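You operate a simulated robot arm through the tools that you are given. There is no shell and no other tool. Be economical: measure what you need, move in short steps, check, and stop when the job is done.

Carry out the task below with a simulated robot arm. There is one attempt and no reset: what you move stays moved.

TASK
On the top of the writing desk, set the cream bowl inside the teal one. Then put the herb shaker on the tile on the top of the writing desk.
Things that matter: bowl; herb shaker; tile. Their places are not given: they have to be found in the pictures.

It is judged by the outcome, as a careful person would: the job done as asked, and still so three seconds after it is handed in. It fails if anything else is knocked over, pushed out of place, dropped, spilled or broken.

THE ROBOT
A 7-joint arm with a two-finger parallel gripper, fixed in place. Base frame: the origin is at the foot of the arm, x ahead of it, y to its left, z up; the work surface is at about z = 0. Lengths are in m, angles in rad, forces in N, time in s.
With the tool pointing down near the work surface it reaches from about 0.22 to 0.58 m from the base axis. Its first joint turns from -1.152 to 1.152 rad. Payload 2.5 kg.
Tool frame: the origin (TCP) lies between the finger pads and is the grasp point; the fingertips stand 0.023 m ahead of it; z points along the fingers, y is the line along which they close. The gripper opens to 0.094 m. The fingers are 0.038 m wide and 0.01 m thick; the gripper's body (0.054 by 0.096 m) begins 0.039 m behind the TCP.
Orientation is that of the tool frame in the base frame, as [roll, pitch, yaw] about the fixed x, y, z axes, in that order (R = Rz(yaw) Ry(pitch) Rx(roll)). With the fingers straight down and closing along the base's y, the tool's x points along the base's -x, its y along +y and its z along -z.

THE INTERFACE
- The arm moves only by the tool apply_moves. Its argument "increments" is a list of rows, each a list of 7 numbers: the turn, a rotation vector about the tool's x, y, z in rad, then the shift along the tool's x, y, z in m, then the gripper command, from -1 (fully open) to 1 (shut), values between in proportion. In form: [[ax, ay, az, tx, ty, tz, fingers], ...]. A call has 1 to 10 rows; each row is the pose to reach, as a shift and turn from the pose commanded when the call began, along the tool's axes at that moment. A row lasts 0.2 s, in which the tool goes at most 0.05 m and 0.15 rad; a call with a longer step from one row to the next is refused whole, and so is a gripper value outside its range. A pose out of reach is approached as far as the arm can. The call stops where the force on the tool passes 40 N (or 10 N more than at its start, if that is more) or the arm is blocked; 0.2 s more then pass. The fingers move at their own pace (about 0.108 m/s each) and stop on an object; they squeeze with about 25 N. The grip force told is the motor's: it shows also when the fingers shut on nothing. Time passes only in rows, and 0.2 s behind the last, so rows that repeat a pose let the fingers close. It gives the time, the measured TCP pose, the force on the tool (base axes), the opening and the grip force at its end, in the units of the frame above (readings bear some noise).
- Cameras (640 x 400 px; columns grow to the right, rows downward): "scene" is fixed at [0.1427, -0.4257, 0.5297]; the picture's right is [0.69, -0.72, 0.00], its down [-0.53, -0.50, -0.69] and it looks along [0.49, 0.47, -0.73] (base axes); focal length 334 px, centre (320, 200). "wrist" rides on the gripper at [-0.039, 0, -0.044] in the tool frame; the picture's right is [0.00, -1.00, 0.00], its down [0.97, 0.00, -0.24] and it looks along [0.24, 0.00, 0.97] (tool axes); focal length 218 px, centre (320, 200).
- snapshot(camera): a new picture of that camera. No time passes.
- locate(camera, pixels): for up to 12 pixels [column, row] of the newest picture of that camera ("zoom" is the newest enlarged one), the place [x, y, z] in the base frame of the surface seen there, good to about 0.002 m, but the place of the scene camera against the robot may be out by one fixed shift of up to 0.018 m in any direction. No time passes.
- zoom(camera, box): a new picture of the part [left, top, right, bottom] of that camera's present view, enlarged. No time passes.
- close_job(): hands the job in; it is judged then, once.

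Work in short steps. Measure before you move; look again where a grasp or a placing could have gone wrong, and mend it. You have 80 turns and 46 pictures in all, the two below and enlarged ones among them. Open the gripper and draw the arm clear of the work before you hand the job in, unless the task says otherwise; then end with one line.

The tools are called after "Emit:" as name(argument=value, ...) on one line, values as JSON. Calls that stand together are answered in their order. apply_moves: Moves the arm, as the interface text tells. Its arguments: {"type":"object","properties":{"increments":{"type":"array"}},"required":["increments"]} The other tools are called the same way: snapshot (camera) takes a picture; locate (camera, pixels) gives the place of the surface under pixels of a picture; zoom (camera, box) takes an enlarged picture of a part of a camera's view; close_job () hands the job in.

At the start:

```text
time: 0.0
tool_pos: [0.2673, -0.1932, 0.2914]
orientation: [3.14, 0.0, 3.141]
force: [0.0, -0.3, 0.2]
finger_gap: 0.0939
grip_force: 0.0
```

scene: 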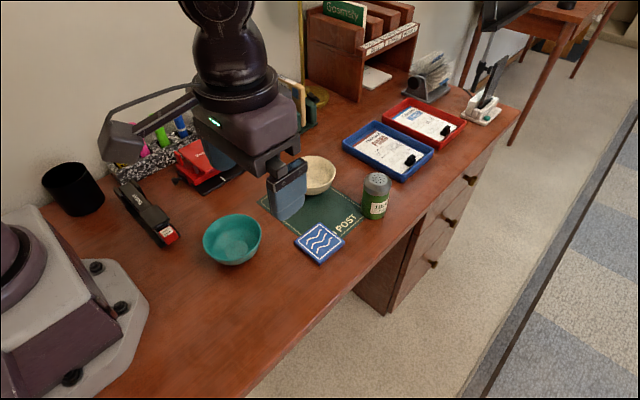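
wrist: 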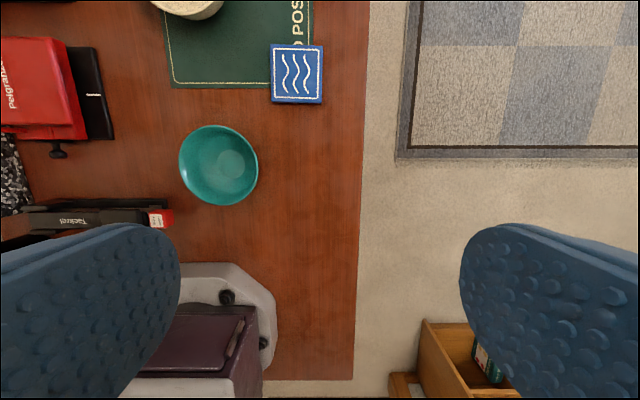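

The teal bowl is at about wrist (219,165), the tile at (297,74), the cream bowl at the wrist view's top edge, and the shaker in the scene at (376,195). I'll measure these.

Emit:
locate(camera="wrist", pixels=[[230, 163], [219, 126], [219, 204], [180, 165], [258, 165], [297, 74], [272, 45], [321, 103], [190, 12], [330, 300], [250, 110]])

Emit:
zoom(camera="scene", box=[190, 130, 430, 280])

Emit:
locate(camera="scene", pixels=[[376, 180], [376, 195], [375, 213], [319, 243], [233, 245], [325, 175], [335, 178], [318, 158], [204, 240], [261, 236], [235, 215], [232, 263]])

```text
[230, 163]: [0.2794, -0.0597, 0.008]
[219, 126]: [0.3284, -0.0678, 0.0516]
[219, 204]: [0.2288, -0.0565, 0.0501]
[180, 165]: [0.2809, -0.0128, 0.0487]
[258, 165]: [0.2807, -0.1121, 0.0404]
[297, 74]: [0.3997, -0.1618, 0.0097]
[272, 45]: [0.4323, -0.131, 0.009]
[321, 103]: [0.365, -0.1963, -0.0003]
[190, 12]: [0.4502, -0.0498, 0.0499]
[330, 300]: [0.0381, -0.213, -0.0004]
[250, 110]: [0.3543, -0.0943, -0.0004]
```

```text
2.67 times, centred on (310, 205) of scene
```

zoom: 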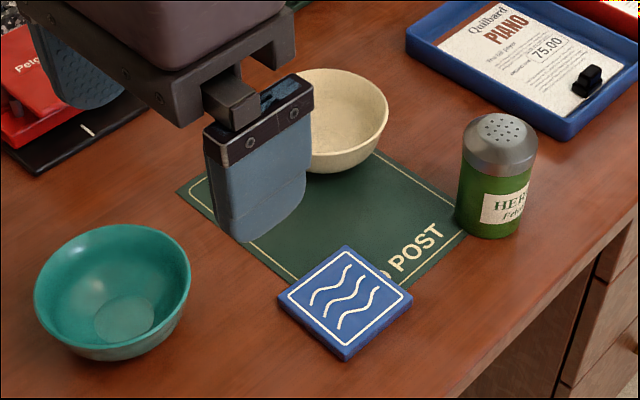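

```text
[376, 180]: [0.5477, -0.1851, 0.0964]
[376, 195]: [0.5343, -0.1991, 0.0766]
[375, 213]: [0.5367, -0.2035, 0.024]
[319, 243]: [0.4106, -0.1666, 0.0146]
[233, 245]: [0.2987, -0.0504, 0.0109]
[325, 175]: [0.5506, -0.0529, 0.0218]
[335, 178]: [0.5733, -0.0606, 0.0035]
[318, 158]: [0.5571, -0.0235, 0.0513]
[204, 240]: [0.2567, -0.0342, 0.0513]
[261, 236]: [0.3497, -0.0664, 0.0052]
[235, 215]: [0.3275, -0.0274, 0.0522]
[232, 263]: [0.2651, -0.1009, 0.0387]
```

The scene camera reads about (+0.011, -0.005, +0.005) too high, judging by the tile. I'll move at height so the wrist camera sees the cream bowl and shaker.

Emit:
apply_moves(increments=[[0, 0, 0, -0.04, 0.016, 0, -1], [0, 0, 0, -0.08, 0.032, 0, -1], [0, 0, 0, -0.12, 0.048, 0, -1], [0, 0, 0, -0.16, 0.064, 0, -1], [0, 0, 0, -0.2, 0.08, 0, -1], [0, 0, 0, -0.23, 0.09, 0, -1], [0, 0, 0, -0.23, 0.09, 0, -1]])

Emit:
snapshot(camera="wrist")

```text
time: 1.6
tool_pos: [0.4967, -0.1031, 0.2897]
orientation: [-3.141, 0.001, -3.141]
force: [0.1, 0.3, -1.0]
finger_gap: 0.0943
grip_force: 0.0
```

```text
42 pictures are left
```

wrist: 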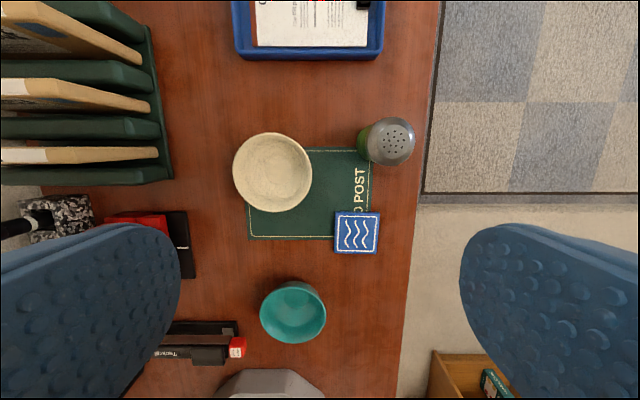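

Emit:
locate(camera="wrist", pixels=[[272, 134], [272, 211], [234, 172], [311, 172], [272, 172], [396, 141], [396, 118], [413, 141], [357, 232], [378, 160], [293, 312], [325, 312]])

Emit:
zoom(camera="wrist", box=[220, 100, 440, 260])

```text
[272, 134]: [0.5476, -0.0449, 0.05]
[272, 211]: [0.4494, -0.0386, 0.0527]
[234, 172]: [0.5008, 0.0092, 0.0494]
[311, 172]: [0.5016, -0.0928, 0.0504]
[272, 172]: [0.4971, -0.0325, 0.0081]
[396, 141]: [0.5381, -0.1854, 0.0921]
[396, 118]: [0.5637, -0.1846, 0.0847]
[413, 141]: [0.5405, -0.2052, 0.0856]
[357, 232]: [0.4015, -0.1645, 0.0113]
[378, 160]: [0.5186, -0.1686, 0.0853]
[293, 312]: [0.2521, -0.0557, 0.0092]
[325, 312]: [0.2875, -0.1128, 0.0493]
```

```text
2.50 times, centred on (330, 180) of wrist
```

zoom: 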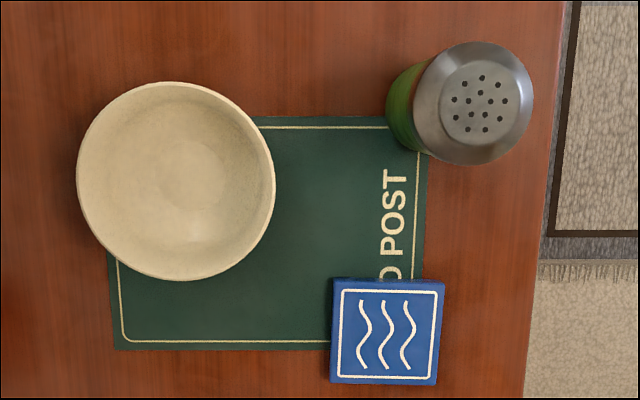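

The cream bowl's centre is about (0.499, -0.042), with rim radius 0.051 and rim height 0.051. The teal bowl's centre is (0.279, -0.0625), about the same size. I'll pinch the cream rim shallowly on its -y side, stopping above it first to check.

Emit:
apply_moves(increments=[[0, 0, 0, -0.002, 0.012, 0.04, 0.1], [0, 0, 0, -0.002, 0.012, 0.08, 0.1], [0, 0, 0, -0.002, 0.012, 0.12, 0.1], [0, 0, 0, -0.002, 0.012, 0.16, 0.1], [0, 0, 0, -0.002, 0.012, 0.195, 0.1], [0, 0, 0, -0.002, 0.012, 0.195, 0.1]])

Emit:
snapshot(camera="wrist")

```text
time: 3.0
tool_pos: [0.4978, -0.0912, 0.0964]
orientation: [3.141, -0.001, -3.141]
force: [0.2, 0.0, -0.4]
finger_gap: 0.0422
grip_force: 0.1
```

```text
40 pictures are left
```

wrist: 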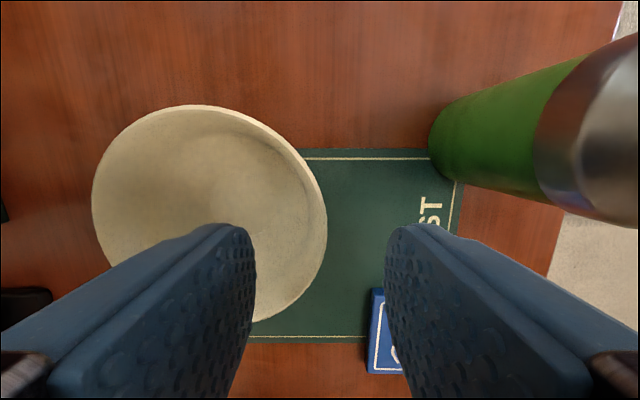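

The rim at (325,225) sits midway between the fingers. I'll descend until the tips are about 15 mm below the rim, then close.

Emit:
apply_moves(increments=[[0, 0, 0, 0, 0, 0.02, 0.1], [0, 0, 0, 0, 0, 0.0365, 0.1], [0, 0, 0, 0, 0, 0.0365, 0.1], [0, 0, 0, 0, 0, 0.0365, 1], [0, 0, 0, 0, 0, 0.0365, 1], [0, 0, 0, 0, 0, 0.0365, 1]])

Emit:
snapshot(camera="wrist")

```text
time: 4.4
tool_pos: [0.4983, -0.0914, 0.0613]
orientation: [3.141, 0.0, -3.141]
force: [-1.2, 0.9, 5.1]
finger_gap: 0.0162
grip_force: 25.2
```

```text
39 pictures are left
```

wrist: 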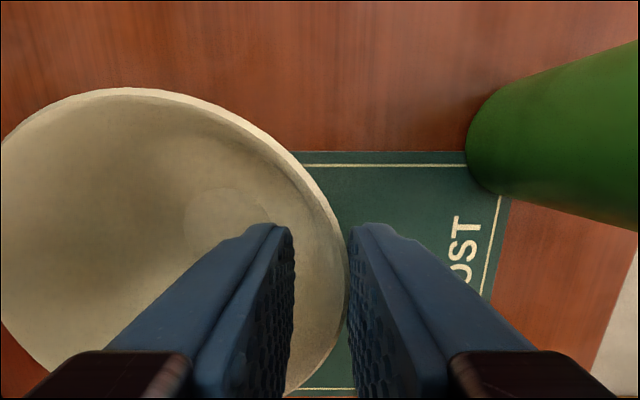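

It's gripped with a 16 mm gap, which the wall's curve and slope explain. I'll lift slowly and look.

Emit:
apply_moves(increments=[[0, 0, 0, 0, 0, -0.01, 1], [0, 0, 0, 0, 0, -0.03, 1], [0, 0, 0, 0, 0, -0.06, 1], [0, 0, 0, 0, 0, -0.09, 1], [0, 0, 0, 0, 0, -0.12, 1], [0, 0, 0, 0, 0, -0.12, 1]])

Emit:
snapshot(camera="wrist")

Emit:
snapshot(camera="scene")

```text
time: 5.8
tool_pos: [0.4983, -0.0914, 0.1791]
orientation: [3.141, 0.001, -3.139]
force: [0.2, 0.5, -1.7]
finger_gap: 0.0105
grip_force: 24.7
```

```text
38 pictures are left
```

wrist: 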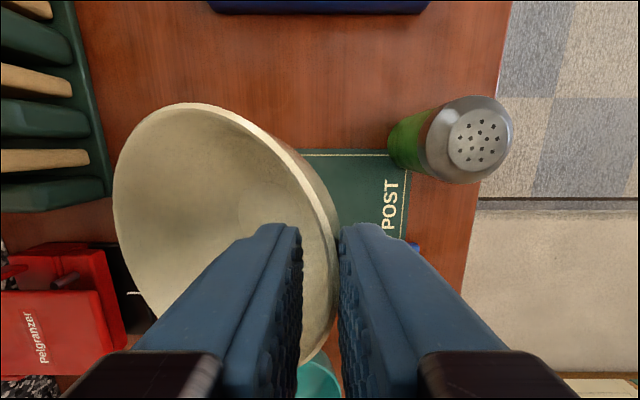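

```text
37 pictures are left
```

scene: 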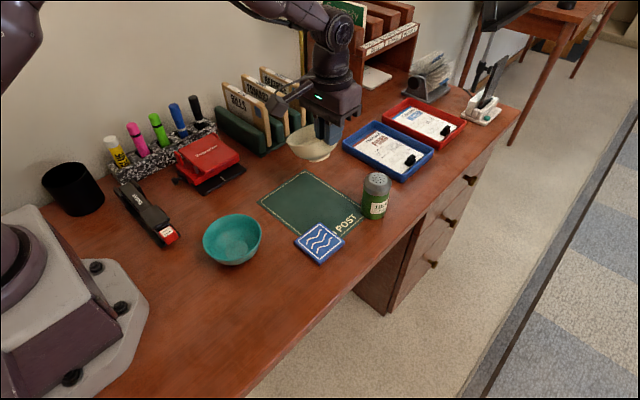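

The bowl swung in the grip so that its wall lies along the pads, leaving the far side low. I'll measure its tilt.

Emit:
locate(camera="wrist", pixels=[[195, 104], [115, 190], [150, 290], [270, 135], [325, 210], [240, 112], [125, 145], [120, 235], [335, 235], [328, 330]])

Emit:
zoom(camera="scene", box=[270, 90, 370, 170])

```text
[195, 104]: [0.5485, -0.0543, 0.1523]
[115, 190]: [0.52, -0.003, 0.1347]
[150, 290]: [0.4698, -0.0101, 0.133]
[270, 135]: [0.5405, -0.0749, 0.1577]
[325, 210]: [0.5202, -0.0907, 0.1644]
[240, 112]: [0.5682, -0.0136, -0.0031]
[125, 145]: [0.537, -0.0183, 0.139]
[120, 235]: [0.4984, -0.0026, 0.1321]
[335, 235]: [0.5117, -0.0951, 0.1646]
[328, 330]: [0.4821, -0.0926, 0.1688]
```

```text
5.00 times, centred on (320, 130) of scene
```

zoom: 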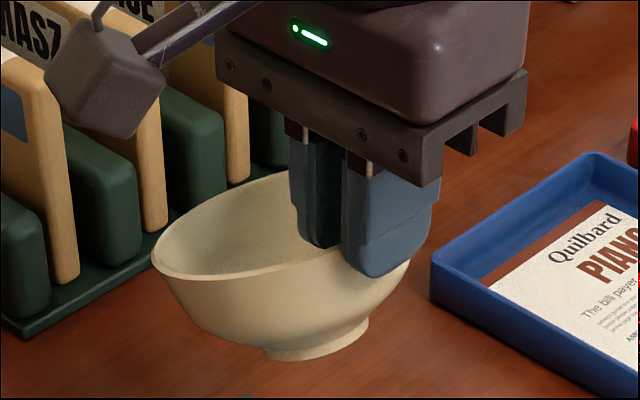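

The rim tilts by about 0.345 rad, so I'll roll the tool to level it. Then I'll carry the bowl at height to above the teal bowl, which puts the TCP target near (0.278, -0.112).

Emit:
apply_moves(increments=[[-0.1, 0, 0, 0.02, -0.002, 0, 1], [-0.2, 0, 0, 0.055, -0.005, 0, 1], [-0.3, 0, 0, 0.09, -0.009, 0, 1], [-0.345, 0, 0, 0.13, -0.012, 0, 1], [-0.345, 0, 0, 0.17, -0.016, 0, 1], [-0.345, 0, 0, 0.205, -0.019, 0, 1], [-0.345, 0, 0, 0.22, -0.021, 0, 1], [-0.345, 0, 0, 0.22, -0.021, 0, 1]])

Emit:
snapshot(camera="wrist")

Emit:
zoom(camera="scene", box=[140, 100, 340, 280])

```text
time: 7.6
tool_pos: [0.2786, -0.1126, 0.1774]
orientation: [2.797, 0.0, -3.141]
force: [-0.5, 0.3, -1.3]
finger_gap: 0.0106
grip_force: 24.9
```

```text
35 pictures are left
```

wrist: 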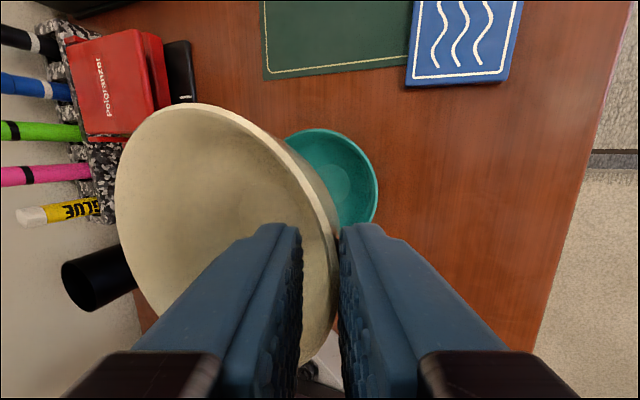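

```text
2.22 times, centred on (240, 190) of scene
```

zoom: 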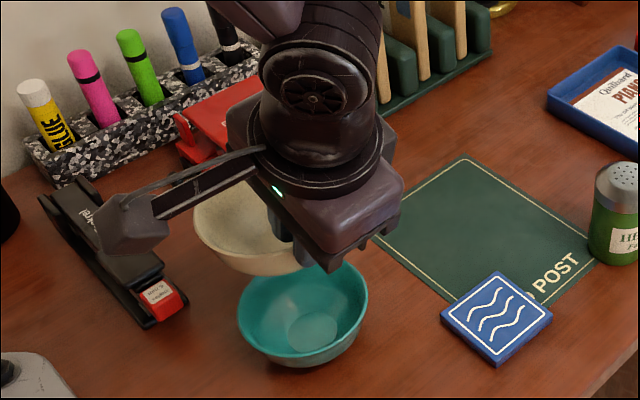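

Checking that the cream rim is now level and centred over the teal bowl.

Emit:
locate(camera="wrist", pixels=[[193, 105], [117, 185], [150, 300], [270, 140], [328, 215], [125, 148], [128, 250], [325, 130], [377, 185], [345, 175], [372, 160], [365, 210]])

```text
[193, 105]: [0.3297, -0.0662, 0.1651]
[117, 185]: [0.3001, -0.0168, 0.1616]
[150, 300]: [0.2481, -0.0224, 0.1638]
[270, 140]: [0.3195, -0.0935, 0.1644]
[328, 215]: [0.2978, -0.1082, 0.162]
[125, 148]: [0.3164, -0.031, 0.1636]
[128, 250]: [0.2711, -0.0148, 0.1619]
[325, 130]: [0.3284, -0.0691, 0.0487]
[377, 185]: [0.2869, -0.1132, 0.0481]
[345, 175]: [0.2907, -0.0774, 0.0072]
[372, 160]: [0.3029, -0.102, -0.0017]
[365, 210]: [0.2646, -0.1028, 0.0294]
```

It's level, with its centre near (0.279, -0.063) matching the teal bowl. I'll lower straight down about 0.098 m, which is a mix of tool y and z because of the lean.

Emit:
apply_moves(increments=[[0, 0, 0, 0, -0.0101, 0.0282, 1], [0, 0, 0, 0, -0.0203, 0.0565, 1], [0, 0, 0, 0, -0.027, 0.0753, 1], [0, 0, 0, 0, -0.0304, 0.0847, 1], [0, 0, 0, 0, -0.0325, 0.0903, 1], [0, 0, 0, 0, -0.0331, 0.0922, 1], [0, 0, 0, 0, -0.0331, 0.0922, 1]])

Emit:
snapshot(camera="wrist")

Emit:
zoom(camera="scene", box=[170, 170, 330, 280])

```text
time: 9.2
tool_pos: [0.2797, -0.1124, 0.0814]
orientation: [2.797, 0.0, -3.141]
force: [0.3, 0.2, -1.8]
finger_gap: 0.0104
grip_force: 25.3
```

```text
33 pictures are left
```

wrist: 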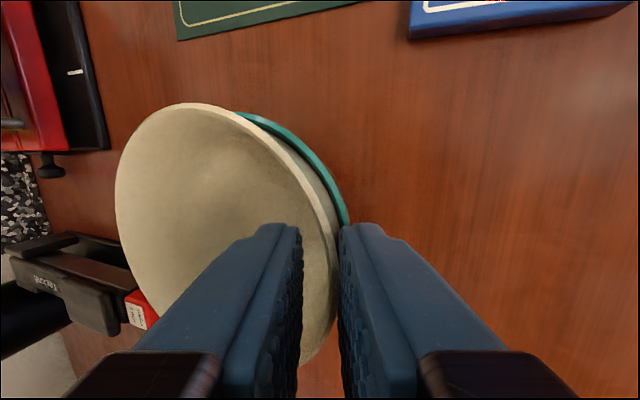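

```text
3.64 times, centred on (250, 225) of scene
```

zoom: 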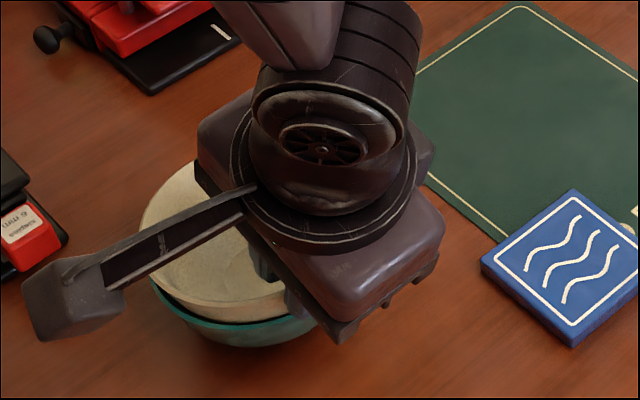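

There's no contact yet, and the cream rim is at about 0.067. I'll lower another 4 mm gently.

Emit:
apply_moves(increments=[[0, 0, 0, 0, -0.0007, 0.0019, 1], [0, 0, 0, 0, -0.0014, 0.0038, 1], [0, 0, 0, 0, -0.0014, 0.0038, 1]])

Emit:
zoom(camera="wrist", box=[220, 90, 400, 390])

```text
time: 10.0
tool_pos: [0.2804, -0.1118, 0.0778]
orientation: [2.797, 0.0, -3.141]
force: [0.3, 3.7, 8.6]
finger_gap: 0.0105
grip_force: 24.9
```

```text
1.33 times, centred on (310, 240) of wrist
```

zoom: 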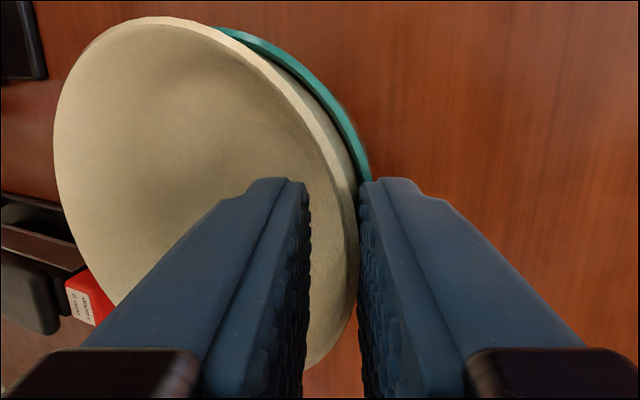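

An upward force of 8.6 N shows contact has been made. I'll back off 2 mm, open a little, and withdraw along the fingers.

Emit:
apply_moves(increments=[[0, 0, 0, 0, 0.0008, -0.002, 1], [0, 0, 0, 0, 0.0008, -0.002, 0.62], [0, 0, 0, 0, 0.001, -0.003, 0.4], [0, 0, 0, 0, 0.001, -0.02, 0.3], [0, 0, 0, 0, 0.001, -0.05, 0.3], [0, 0, 0, 0, 0.001, -0.09, 0.3], [0, 0, 0, 0, 0.001, -0.13, 0.3]])

Emit:
snapshot(camera="wrist")

Emit:
zoom(camera="scene", box=[170, 170, 330, 280])

```text
time: 11.6
tool_pos: [0.2804, -0.1555, 0.2016]
orientation: [2.796, -0.001, 3.14]
force: [0.6, -0.8, -0.3]
finger_gap: 0.0325
grip_force: 0.0
```

```text
30 pictures are left
```

wrist: 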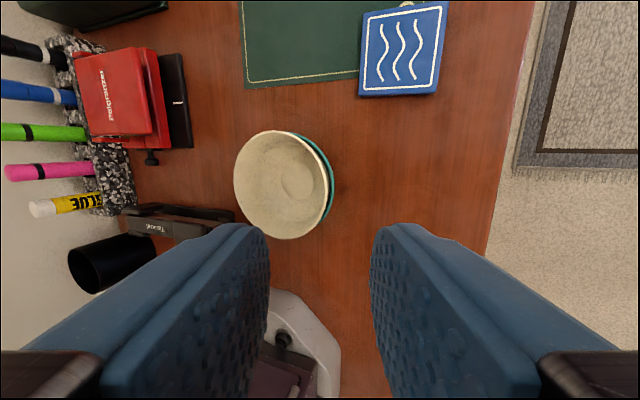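

```text
3.64 times, centred on (250, 225) of scene
```

zoom: 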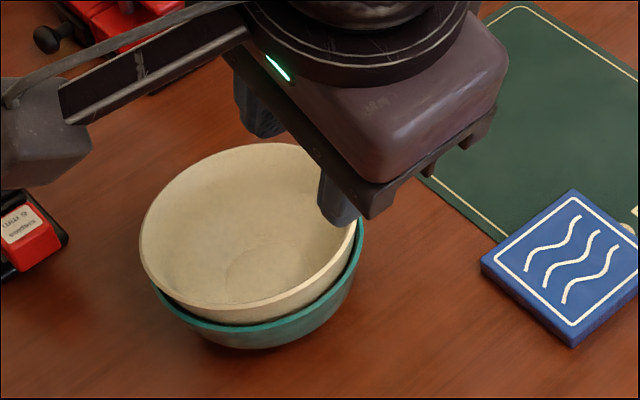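

The cream bowl is sitting in the teal one. I'll check how level it is.

Emit:
locate(camera="wrist", pixels=[[275, 131], [236, 175], [245, 215], [290, 237], [325, 200], [315, 150], [255, 140], [298, 180]])

Emit:
zoom(camera="wrist", box=[210, 110, 370, 260])

```text
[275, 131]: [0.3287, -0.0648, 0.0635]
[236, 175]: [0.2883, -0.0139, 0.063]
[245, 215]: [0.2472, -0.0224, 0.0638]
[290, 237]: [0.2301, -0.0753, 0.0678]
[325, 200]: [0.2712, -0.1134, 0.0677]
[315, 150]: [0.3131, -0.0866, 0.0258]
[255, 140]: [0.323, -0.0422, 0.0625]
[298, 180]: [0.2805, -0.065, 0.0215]
```

```text
2.67 times, centred on (290, 185) of wrist
```

zoom: 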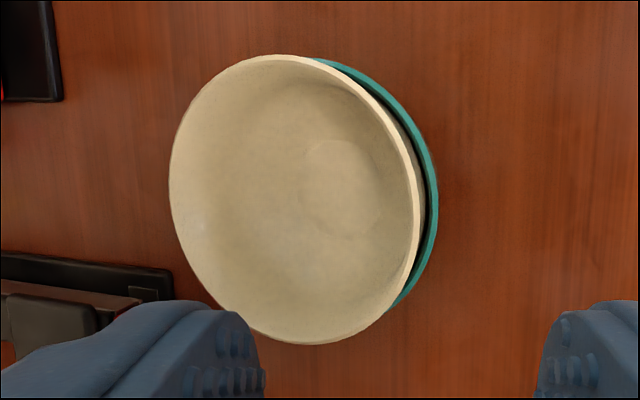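

The bowls are nested and level to within about 4 mm. Next I'll straighten the tool and move to about (0.50, -0.18, 0.23) to view the shaker and tile, opening the gripper fully.

Emit:
apply_moves(increments=[[0.06, 0, 0, -0.02, -0.001, -0.03, 0.3], [0.12, 0, 0, -0.06, -0.003, -0.0346, 0], [0.2, 0, 0, -0.1, -0.006, -0.0346, -1], [0.28, 0, 0, -0.14, -0.009, -0.0346, -1], [0.345, 0, 0, -0.18, -0.012, -0.0346, -1], [0.345, 0, 0, -0.22, -0.0136, -0.0346, -1], [0.345, 0, 0, -0.22, -0.0136, -0.0346, -1]])

Emit:
snapshot(camera="wrist")

```text
time: 13.2
tool_pos: [0.4986, -0.1803, 0.2283]
orientation: [-3.141, -0.002, -3.141]
force: [0.0, -0.5, -0.2]
finger_gap: 0.0938
grip_force: 0.0
```

```text
27 pictures are left
```

wrist: 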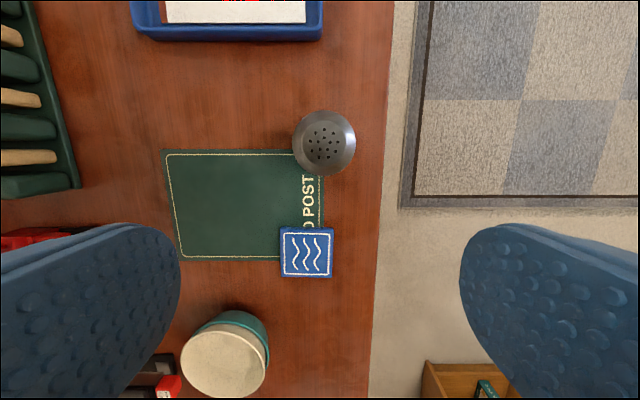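

Emit:
locate(camera="wrist", pixels=[[324, 143], [324, 112], [322, 173], [294, 143], [355, 143], [306, 253], [281, 229], [333, 229], [282, 277], [332, 277], [225, 365]])

Emit:
zoom(camera="wrist", box=[260, 90, 390, 290])

```text
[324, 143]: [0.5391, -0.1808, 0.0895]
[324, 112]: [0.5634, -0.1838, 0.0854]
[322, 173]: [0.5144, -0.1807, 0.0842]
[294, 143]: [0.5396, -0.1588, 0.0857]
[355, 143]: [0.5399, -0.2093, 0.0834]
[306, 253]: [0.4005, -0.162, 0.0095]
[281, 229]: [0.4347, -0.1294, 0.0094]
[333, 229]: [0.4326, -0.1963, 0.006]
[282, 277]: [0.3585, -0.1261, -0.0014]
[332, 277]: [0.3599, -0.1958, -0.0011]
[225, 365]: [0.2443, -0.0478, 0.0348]
```

```text
2.00 times, centred on (325, 190) of wrist
```

zoom: 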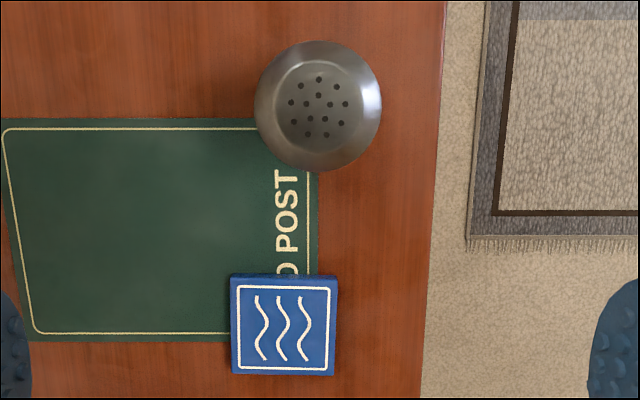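

The shaker's centre is (0.539, -0.184) with radius 0.025 and top at 0.09. The tile's centre is (0.4005, -0.162). I'll move over the shaker, then descend to TCP z of about 0.064.

Emit:
apply_moves(increments=[[0, 0, 0, -0.03, -0.0037, 0, -1], [0, 0, 0, -0.0405, -0.0037, 0.02, -1], [0, 0, 0, -0.0405, -0.0037, 0.06, -1], [0, 0, 0, -0.0405, -0.0037, 0.09, -1], [0, 0, 0, -0.0405, -0.0037, 0.09, -1]])

Emit:
snapshot(camera="wrist")

Emit:
snapshot(camera="scene")

```text
time: 14.4
tool_pos: [0.5401, -0.1855, 0.1387]
orientation: [3.141, 0.001, 3.141]
force: [-1.1, 0.6, 0.3]
finger_gap: 0.0938
grip_force: 0.0
```

```text
25 pictures are left
```

wrist: 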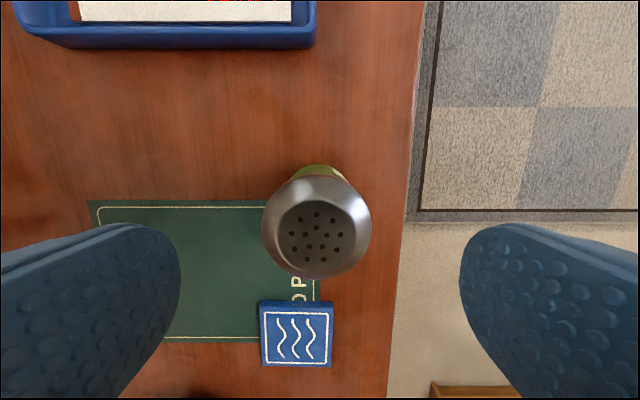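

```text
24 pictures are left
```

scene: 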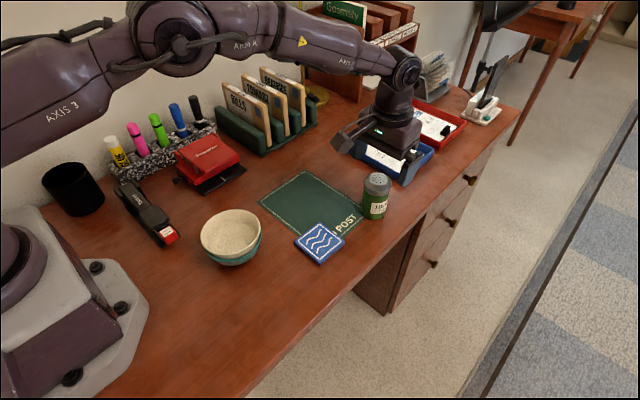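

The shaker is centred between the fingers at (317,228). I'll descend and close on it.

Emit:
apply_moves(increments=[[0, 0, 0, 0, 0.001, 0.03, -1], [0, 0, 0, 0, 0.001, 0.06, -1], [0, 0, 0, 0, 0.001, 0.0745, -1], [0, 0, 0, 0, 0.001, 0.0745, -1], [0, 0, 0, 0, 0.001, 0.0745, -0.5], [0, 0, 0, 0, 0.001, 0.0745, 0], [0, 0, 0, 0, 0.001, 0.0745, 1], [0, 0, 0, 0, 0.001, 0.0745, 1], [0, 0, 0, 0, 0.001, 0.0745, 1]])

Emit:
snapshot(camera="wrist")

Emit:
zoom(camera="scene", box=[300, 130, 440, 250])

```text
time: 16.4
tool_pos: [0.5413, -0.1803, 0.065]
orientation: [3.14, 0.0, -3.14]
force: [0.7, -0.2, 1.1]
finger_gap: 0.0512
grip_force: 24.9
```

```text
23 pictures are left
```

wrist: 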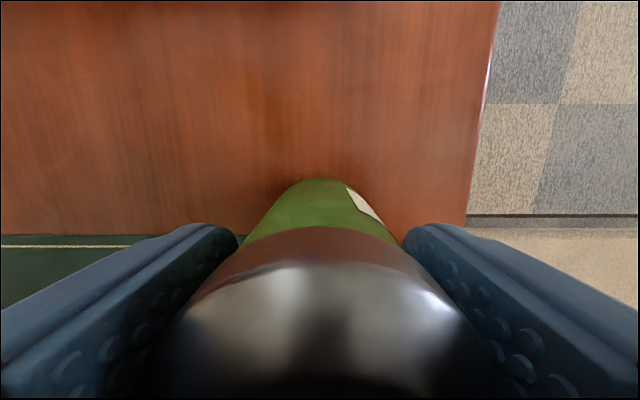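

```text
3.33 times, centred on (370, 190) of scene
```

zoom: 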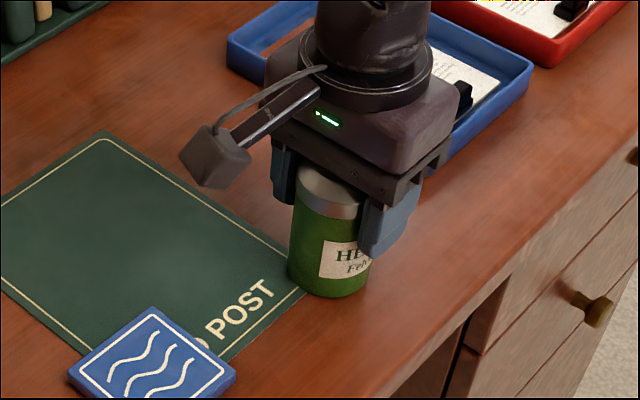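

It's held with a 51 mm gap. I'll lift, then carry it over the tile.

Emit:
apply_moves(increments=[[0, 0, 0, 0, 0, -0.015, 1], [0, 0, 0, 0, 0.004, -0.04, 1], [0, 0, 0, 0.01, 0.008, -0.06, 1], [0, 0, 0, 0.04, 0.014, -0.06, 1], [0, 0, 0, 0.08, 0.018, -0.06, 1], [0, 0, 0, 0.12, 0.02, -0.06, 1], [0, 0, 0, 0.139, 0.02, -0.06, 1], [0, 0, 0, 0.139, 0.02, -0.06, 1]])

Emit:
snapshot(camera="wrist")

Emit:
zoom(camera="scene", box=[230, 130, 420, 280])

```text
time: 18.2
tool_pos: [0.4009, -0.1628, 0.1222]
orientation: [-3.141, -0.001, 3.14]
force: [0.4, -0.4, -0.9]
finger_gap: 0.0518
grip_force: 25.0
```

```text
21 pictures are left
```

wrist: 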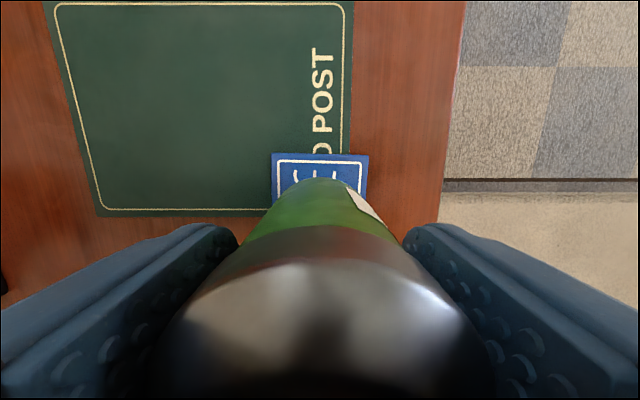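

```text
2.67 times, centred on (325, 205) of scene
```

zoom: 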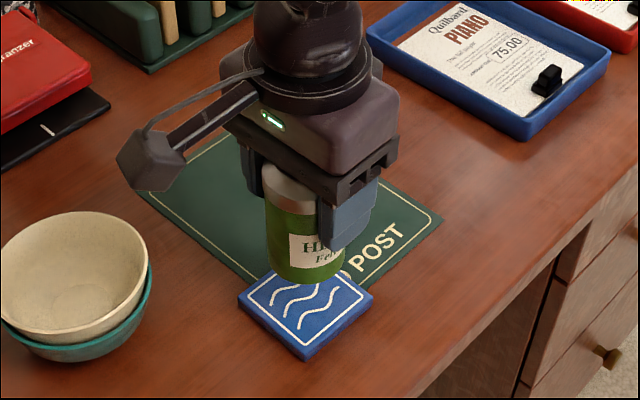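

It's upright over the tile, with its bottom at about 0.057 and the tile top at 0.010. I'll lower 0.045, then finish by contact.

Emit:
apply_moves(increments=[[0, 0, 0, 0, 0, 0.02, 1], [0, 0, 0, 0, 0, 0.036, 1], [0, 0, 0, 0, 0, 0.043, 1], [0, 0, 0, 0, 0, 0.045, 1], [0, 0, 0, 0, 0, 0.045, 1]])

Emit:
zoom(camera="scene", box=[270, 170, 370, 270])

```text
time: 19.4
tool_pos: [0.4022, -0.1625, 0.0791]
orientation: [3.141, 0.001, 3.141]
force: [-0.8, 0.5, -0.8]
finger_gap: 0.0518
grip_force: 25.4
```

```text
4.00 times, centred on (320, 220) of scene
```

zoom: 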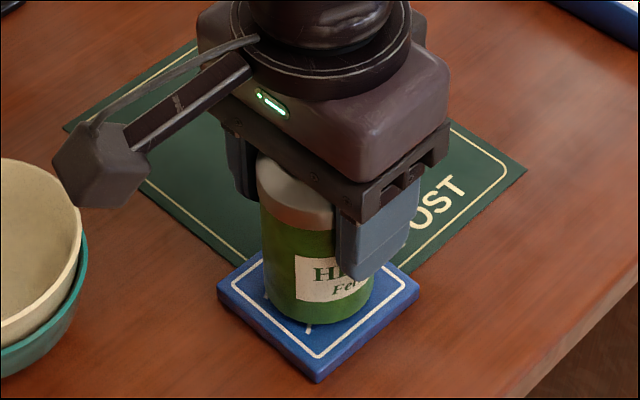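

No contact yet at z=0.079, so I'll lower in 1 mm steps.

Emit:
apply_moves(increments=[[0, 0, 0, 0, 0, 0.0015, 1], [0, 0, 0, 0, 0, 0.0025, 1], [0, 0, 0, 0, 0, 0.0025, 1]])

```text
time: 20.2
tool_pos: [0.4006, -0.1639, 0.0767]
orientation: [3.141, -0.001, 3.14]
force: [-0.4, -0.9, -1.7]
finger_gap: 0.0517
grip_force: 25.0
```

Emit:
apply_moves(increments=[[0, 0, 0, 0, 0, 0.001, 1], [0, 0, 0, 0, 0, 0.002, 1], [0, 0, 0, 0, 0, 0.002, 1]])

```text
time: 21.0
tool_pos: [0.4004, -0.1628, 0.0744]
orientation: [-3.141, 0.003, -3.142]
force: [-3.1, 0.7, 14.1]
finger_gap: 0.0519
grip_force: 25.8
```

Contact at 14 N. I'll ease up 0.5 mm, open, and withdraw upward.

Emit:
apply_moves(increments=[[0, 0, 0, 0, 0, -0.0008, 1], [0, 0, 0, 0, 0, -0.0008, -0.3], [0, 0, 0, 0, 0, -0.0008, -1], [0, 0, 0, 0, 0, -0.0008, -1], [0, 0, 0, 0, 0, -0.02, -1], [0, 0, 0, 0, 0, -0.06, -1], [0, 0, 0, 0, 0, -0.1, -1], [0, 0, 0, 0, 0, -0.14, -1], [0, 0, 0, 0, 0, -0.17, -1]])

Emit:
apply_moves(increments=[[0, 0, 0, 0, 0.04, 0, -1], [0, 0, 0, 0, 0.08, 0, -1], [0, 0, 0, 0, 0.12, 0, -1], [0, 0, 0, 0, 0.12, 0, -1]])

Emit:
snapshot(camera="scene")

Emit:
zoom(camera="scene", box=[190, 140, 390, 280])

```text
time: 23.0
tool_pos: [0.3986, -0.164, 0.2473]
orientation: [-3.141, -0.001, 3.142]
force: [0.1, -0.3, -0.3]
finger_gap: 0.094
grip_force: 0.1
```

```text
time: 24.0
tool_pos: [0.3996, -0.0428, 0.2426]
orientation: [-3.141, 0.0, -3.14]
force: [-0.7, -0.6, 0.1]
finger_gap: 0.094
grip_force: 0.1
```

```text
18 pictures are left
```

scene: 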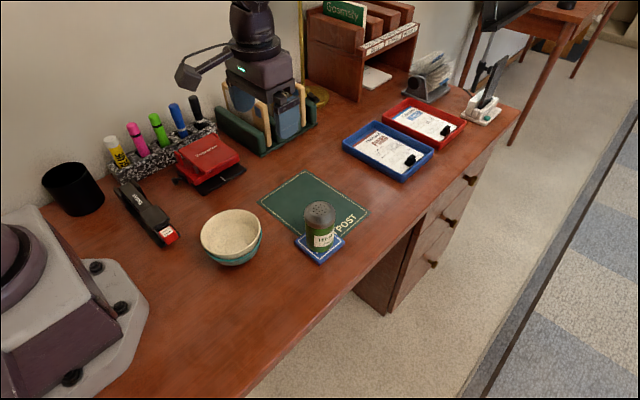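

```text
2.86 times, centred on (290, 210) of scene
```

zoom: 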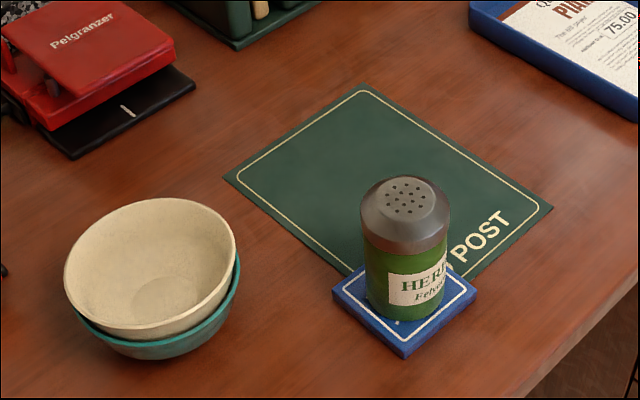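

The shaker stands upright on the tile, the cream bowl sits inside the teal one, and nothing else has moved. The arm is clear with the gripper open, so I'm handing in.

Emit:
close_job()

```text
The job is handed in.
```

The cream bowl is set inside the teal one, tilted by only about 4 mm across its rim, and the herb shaker stands upright on the tile; the job is handed in.
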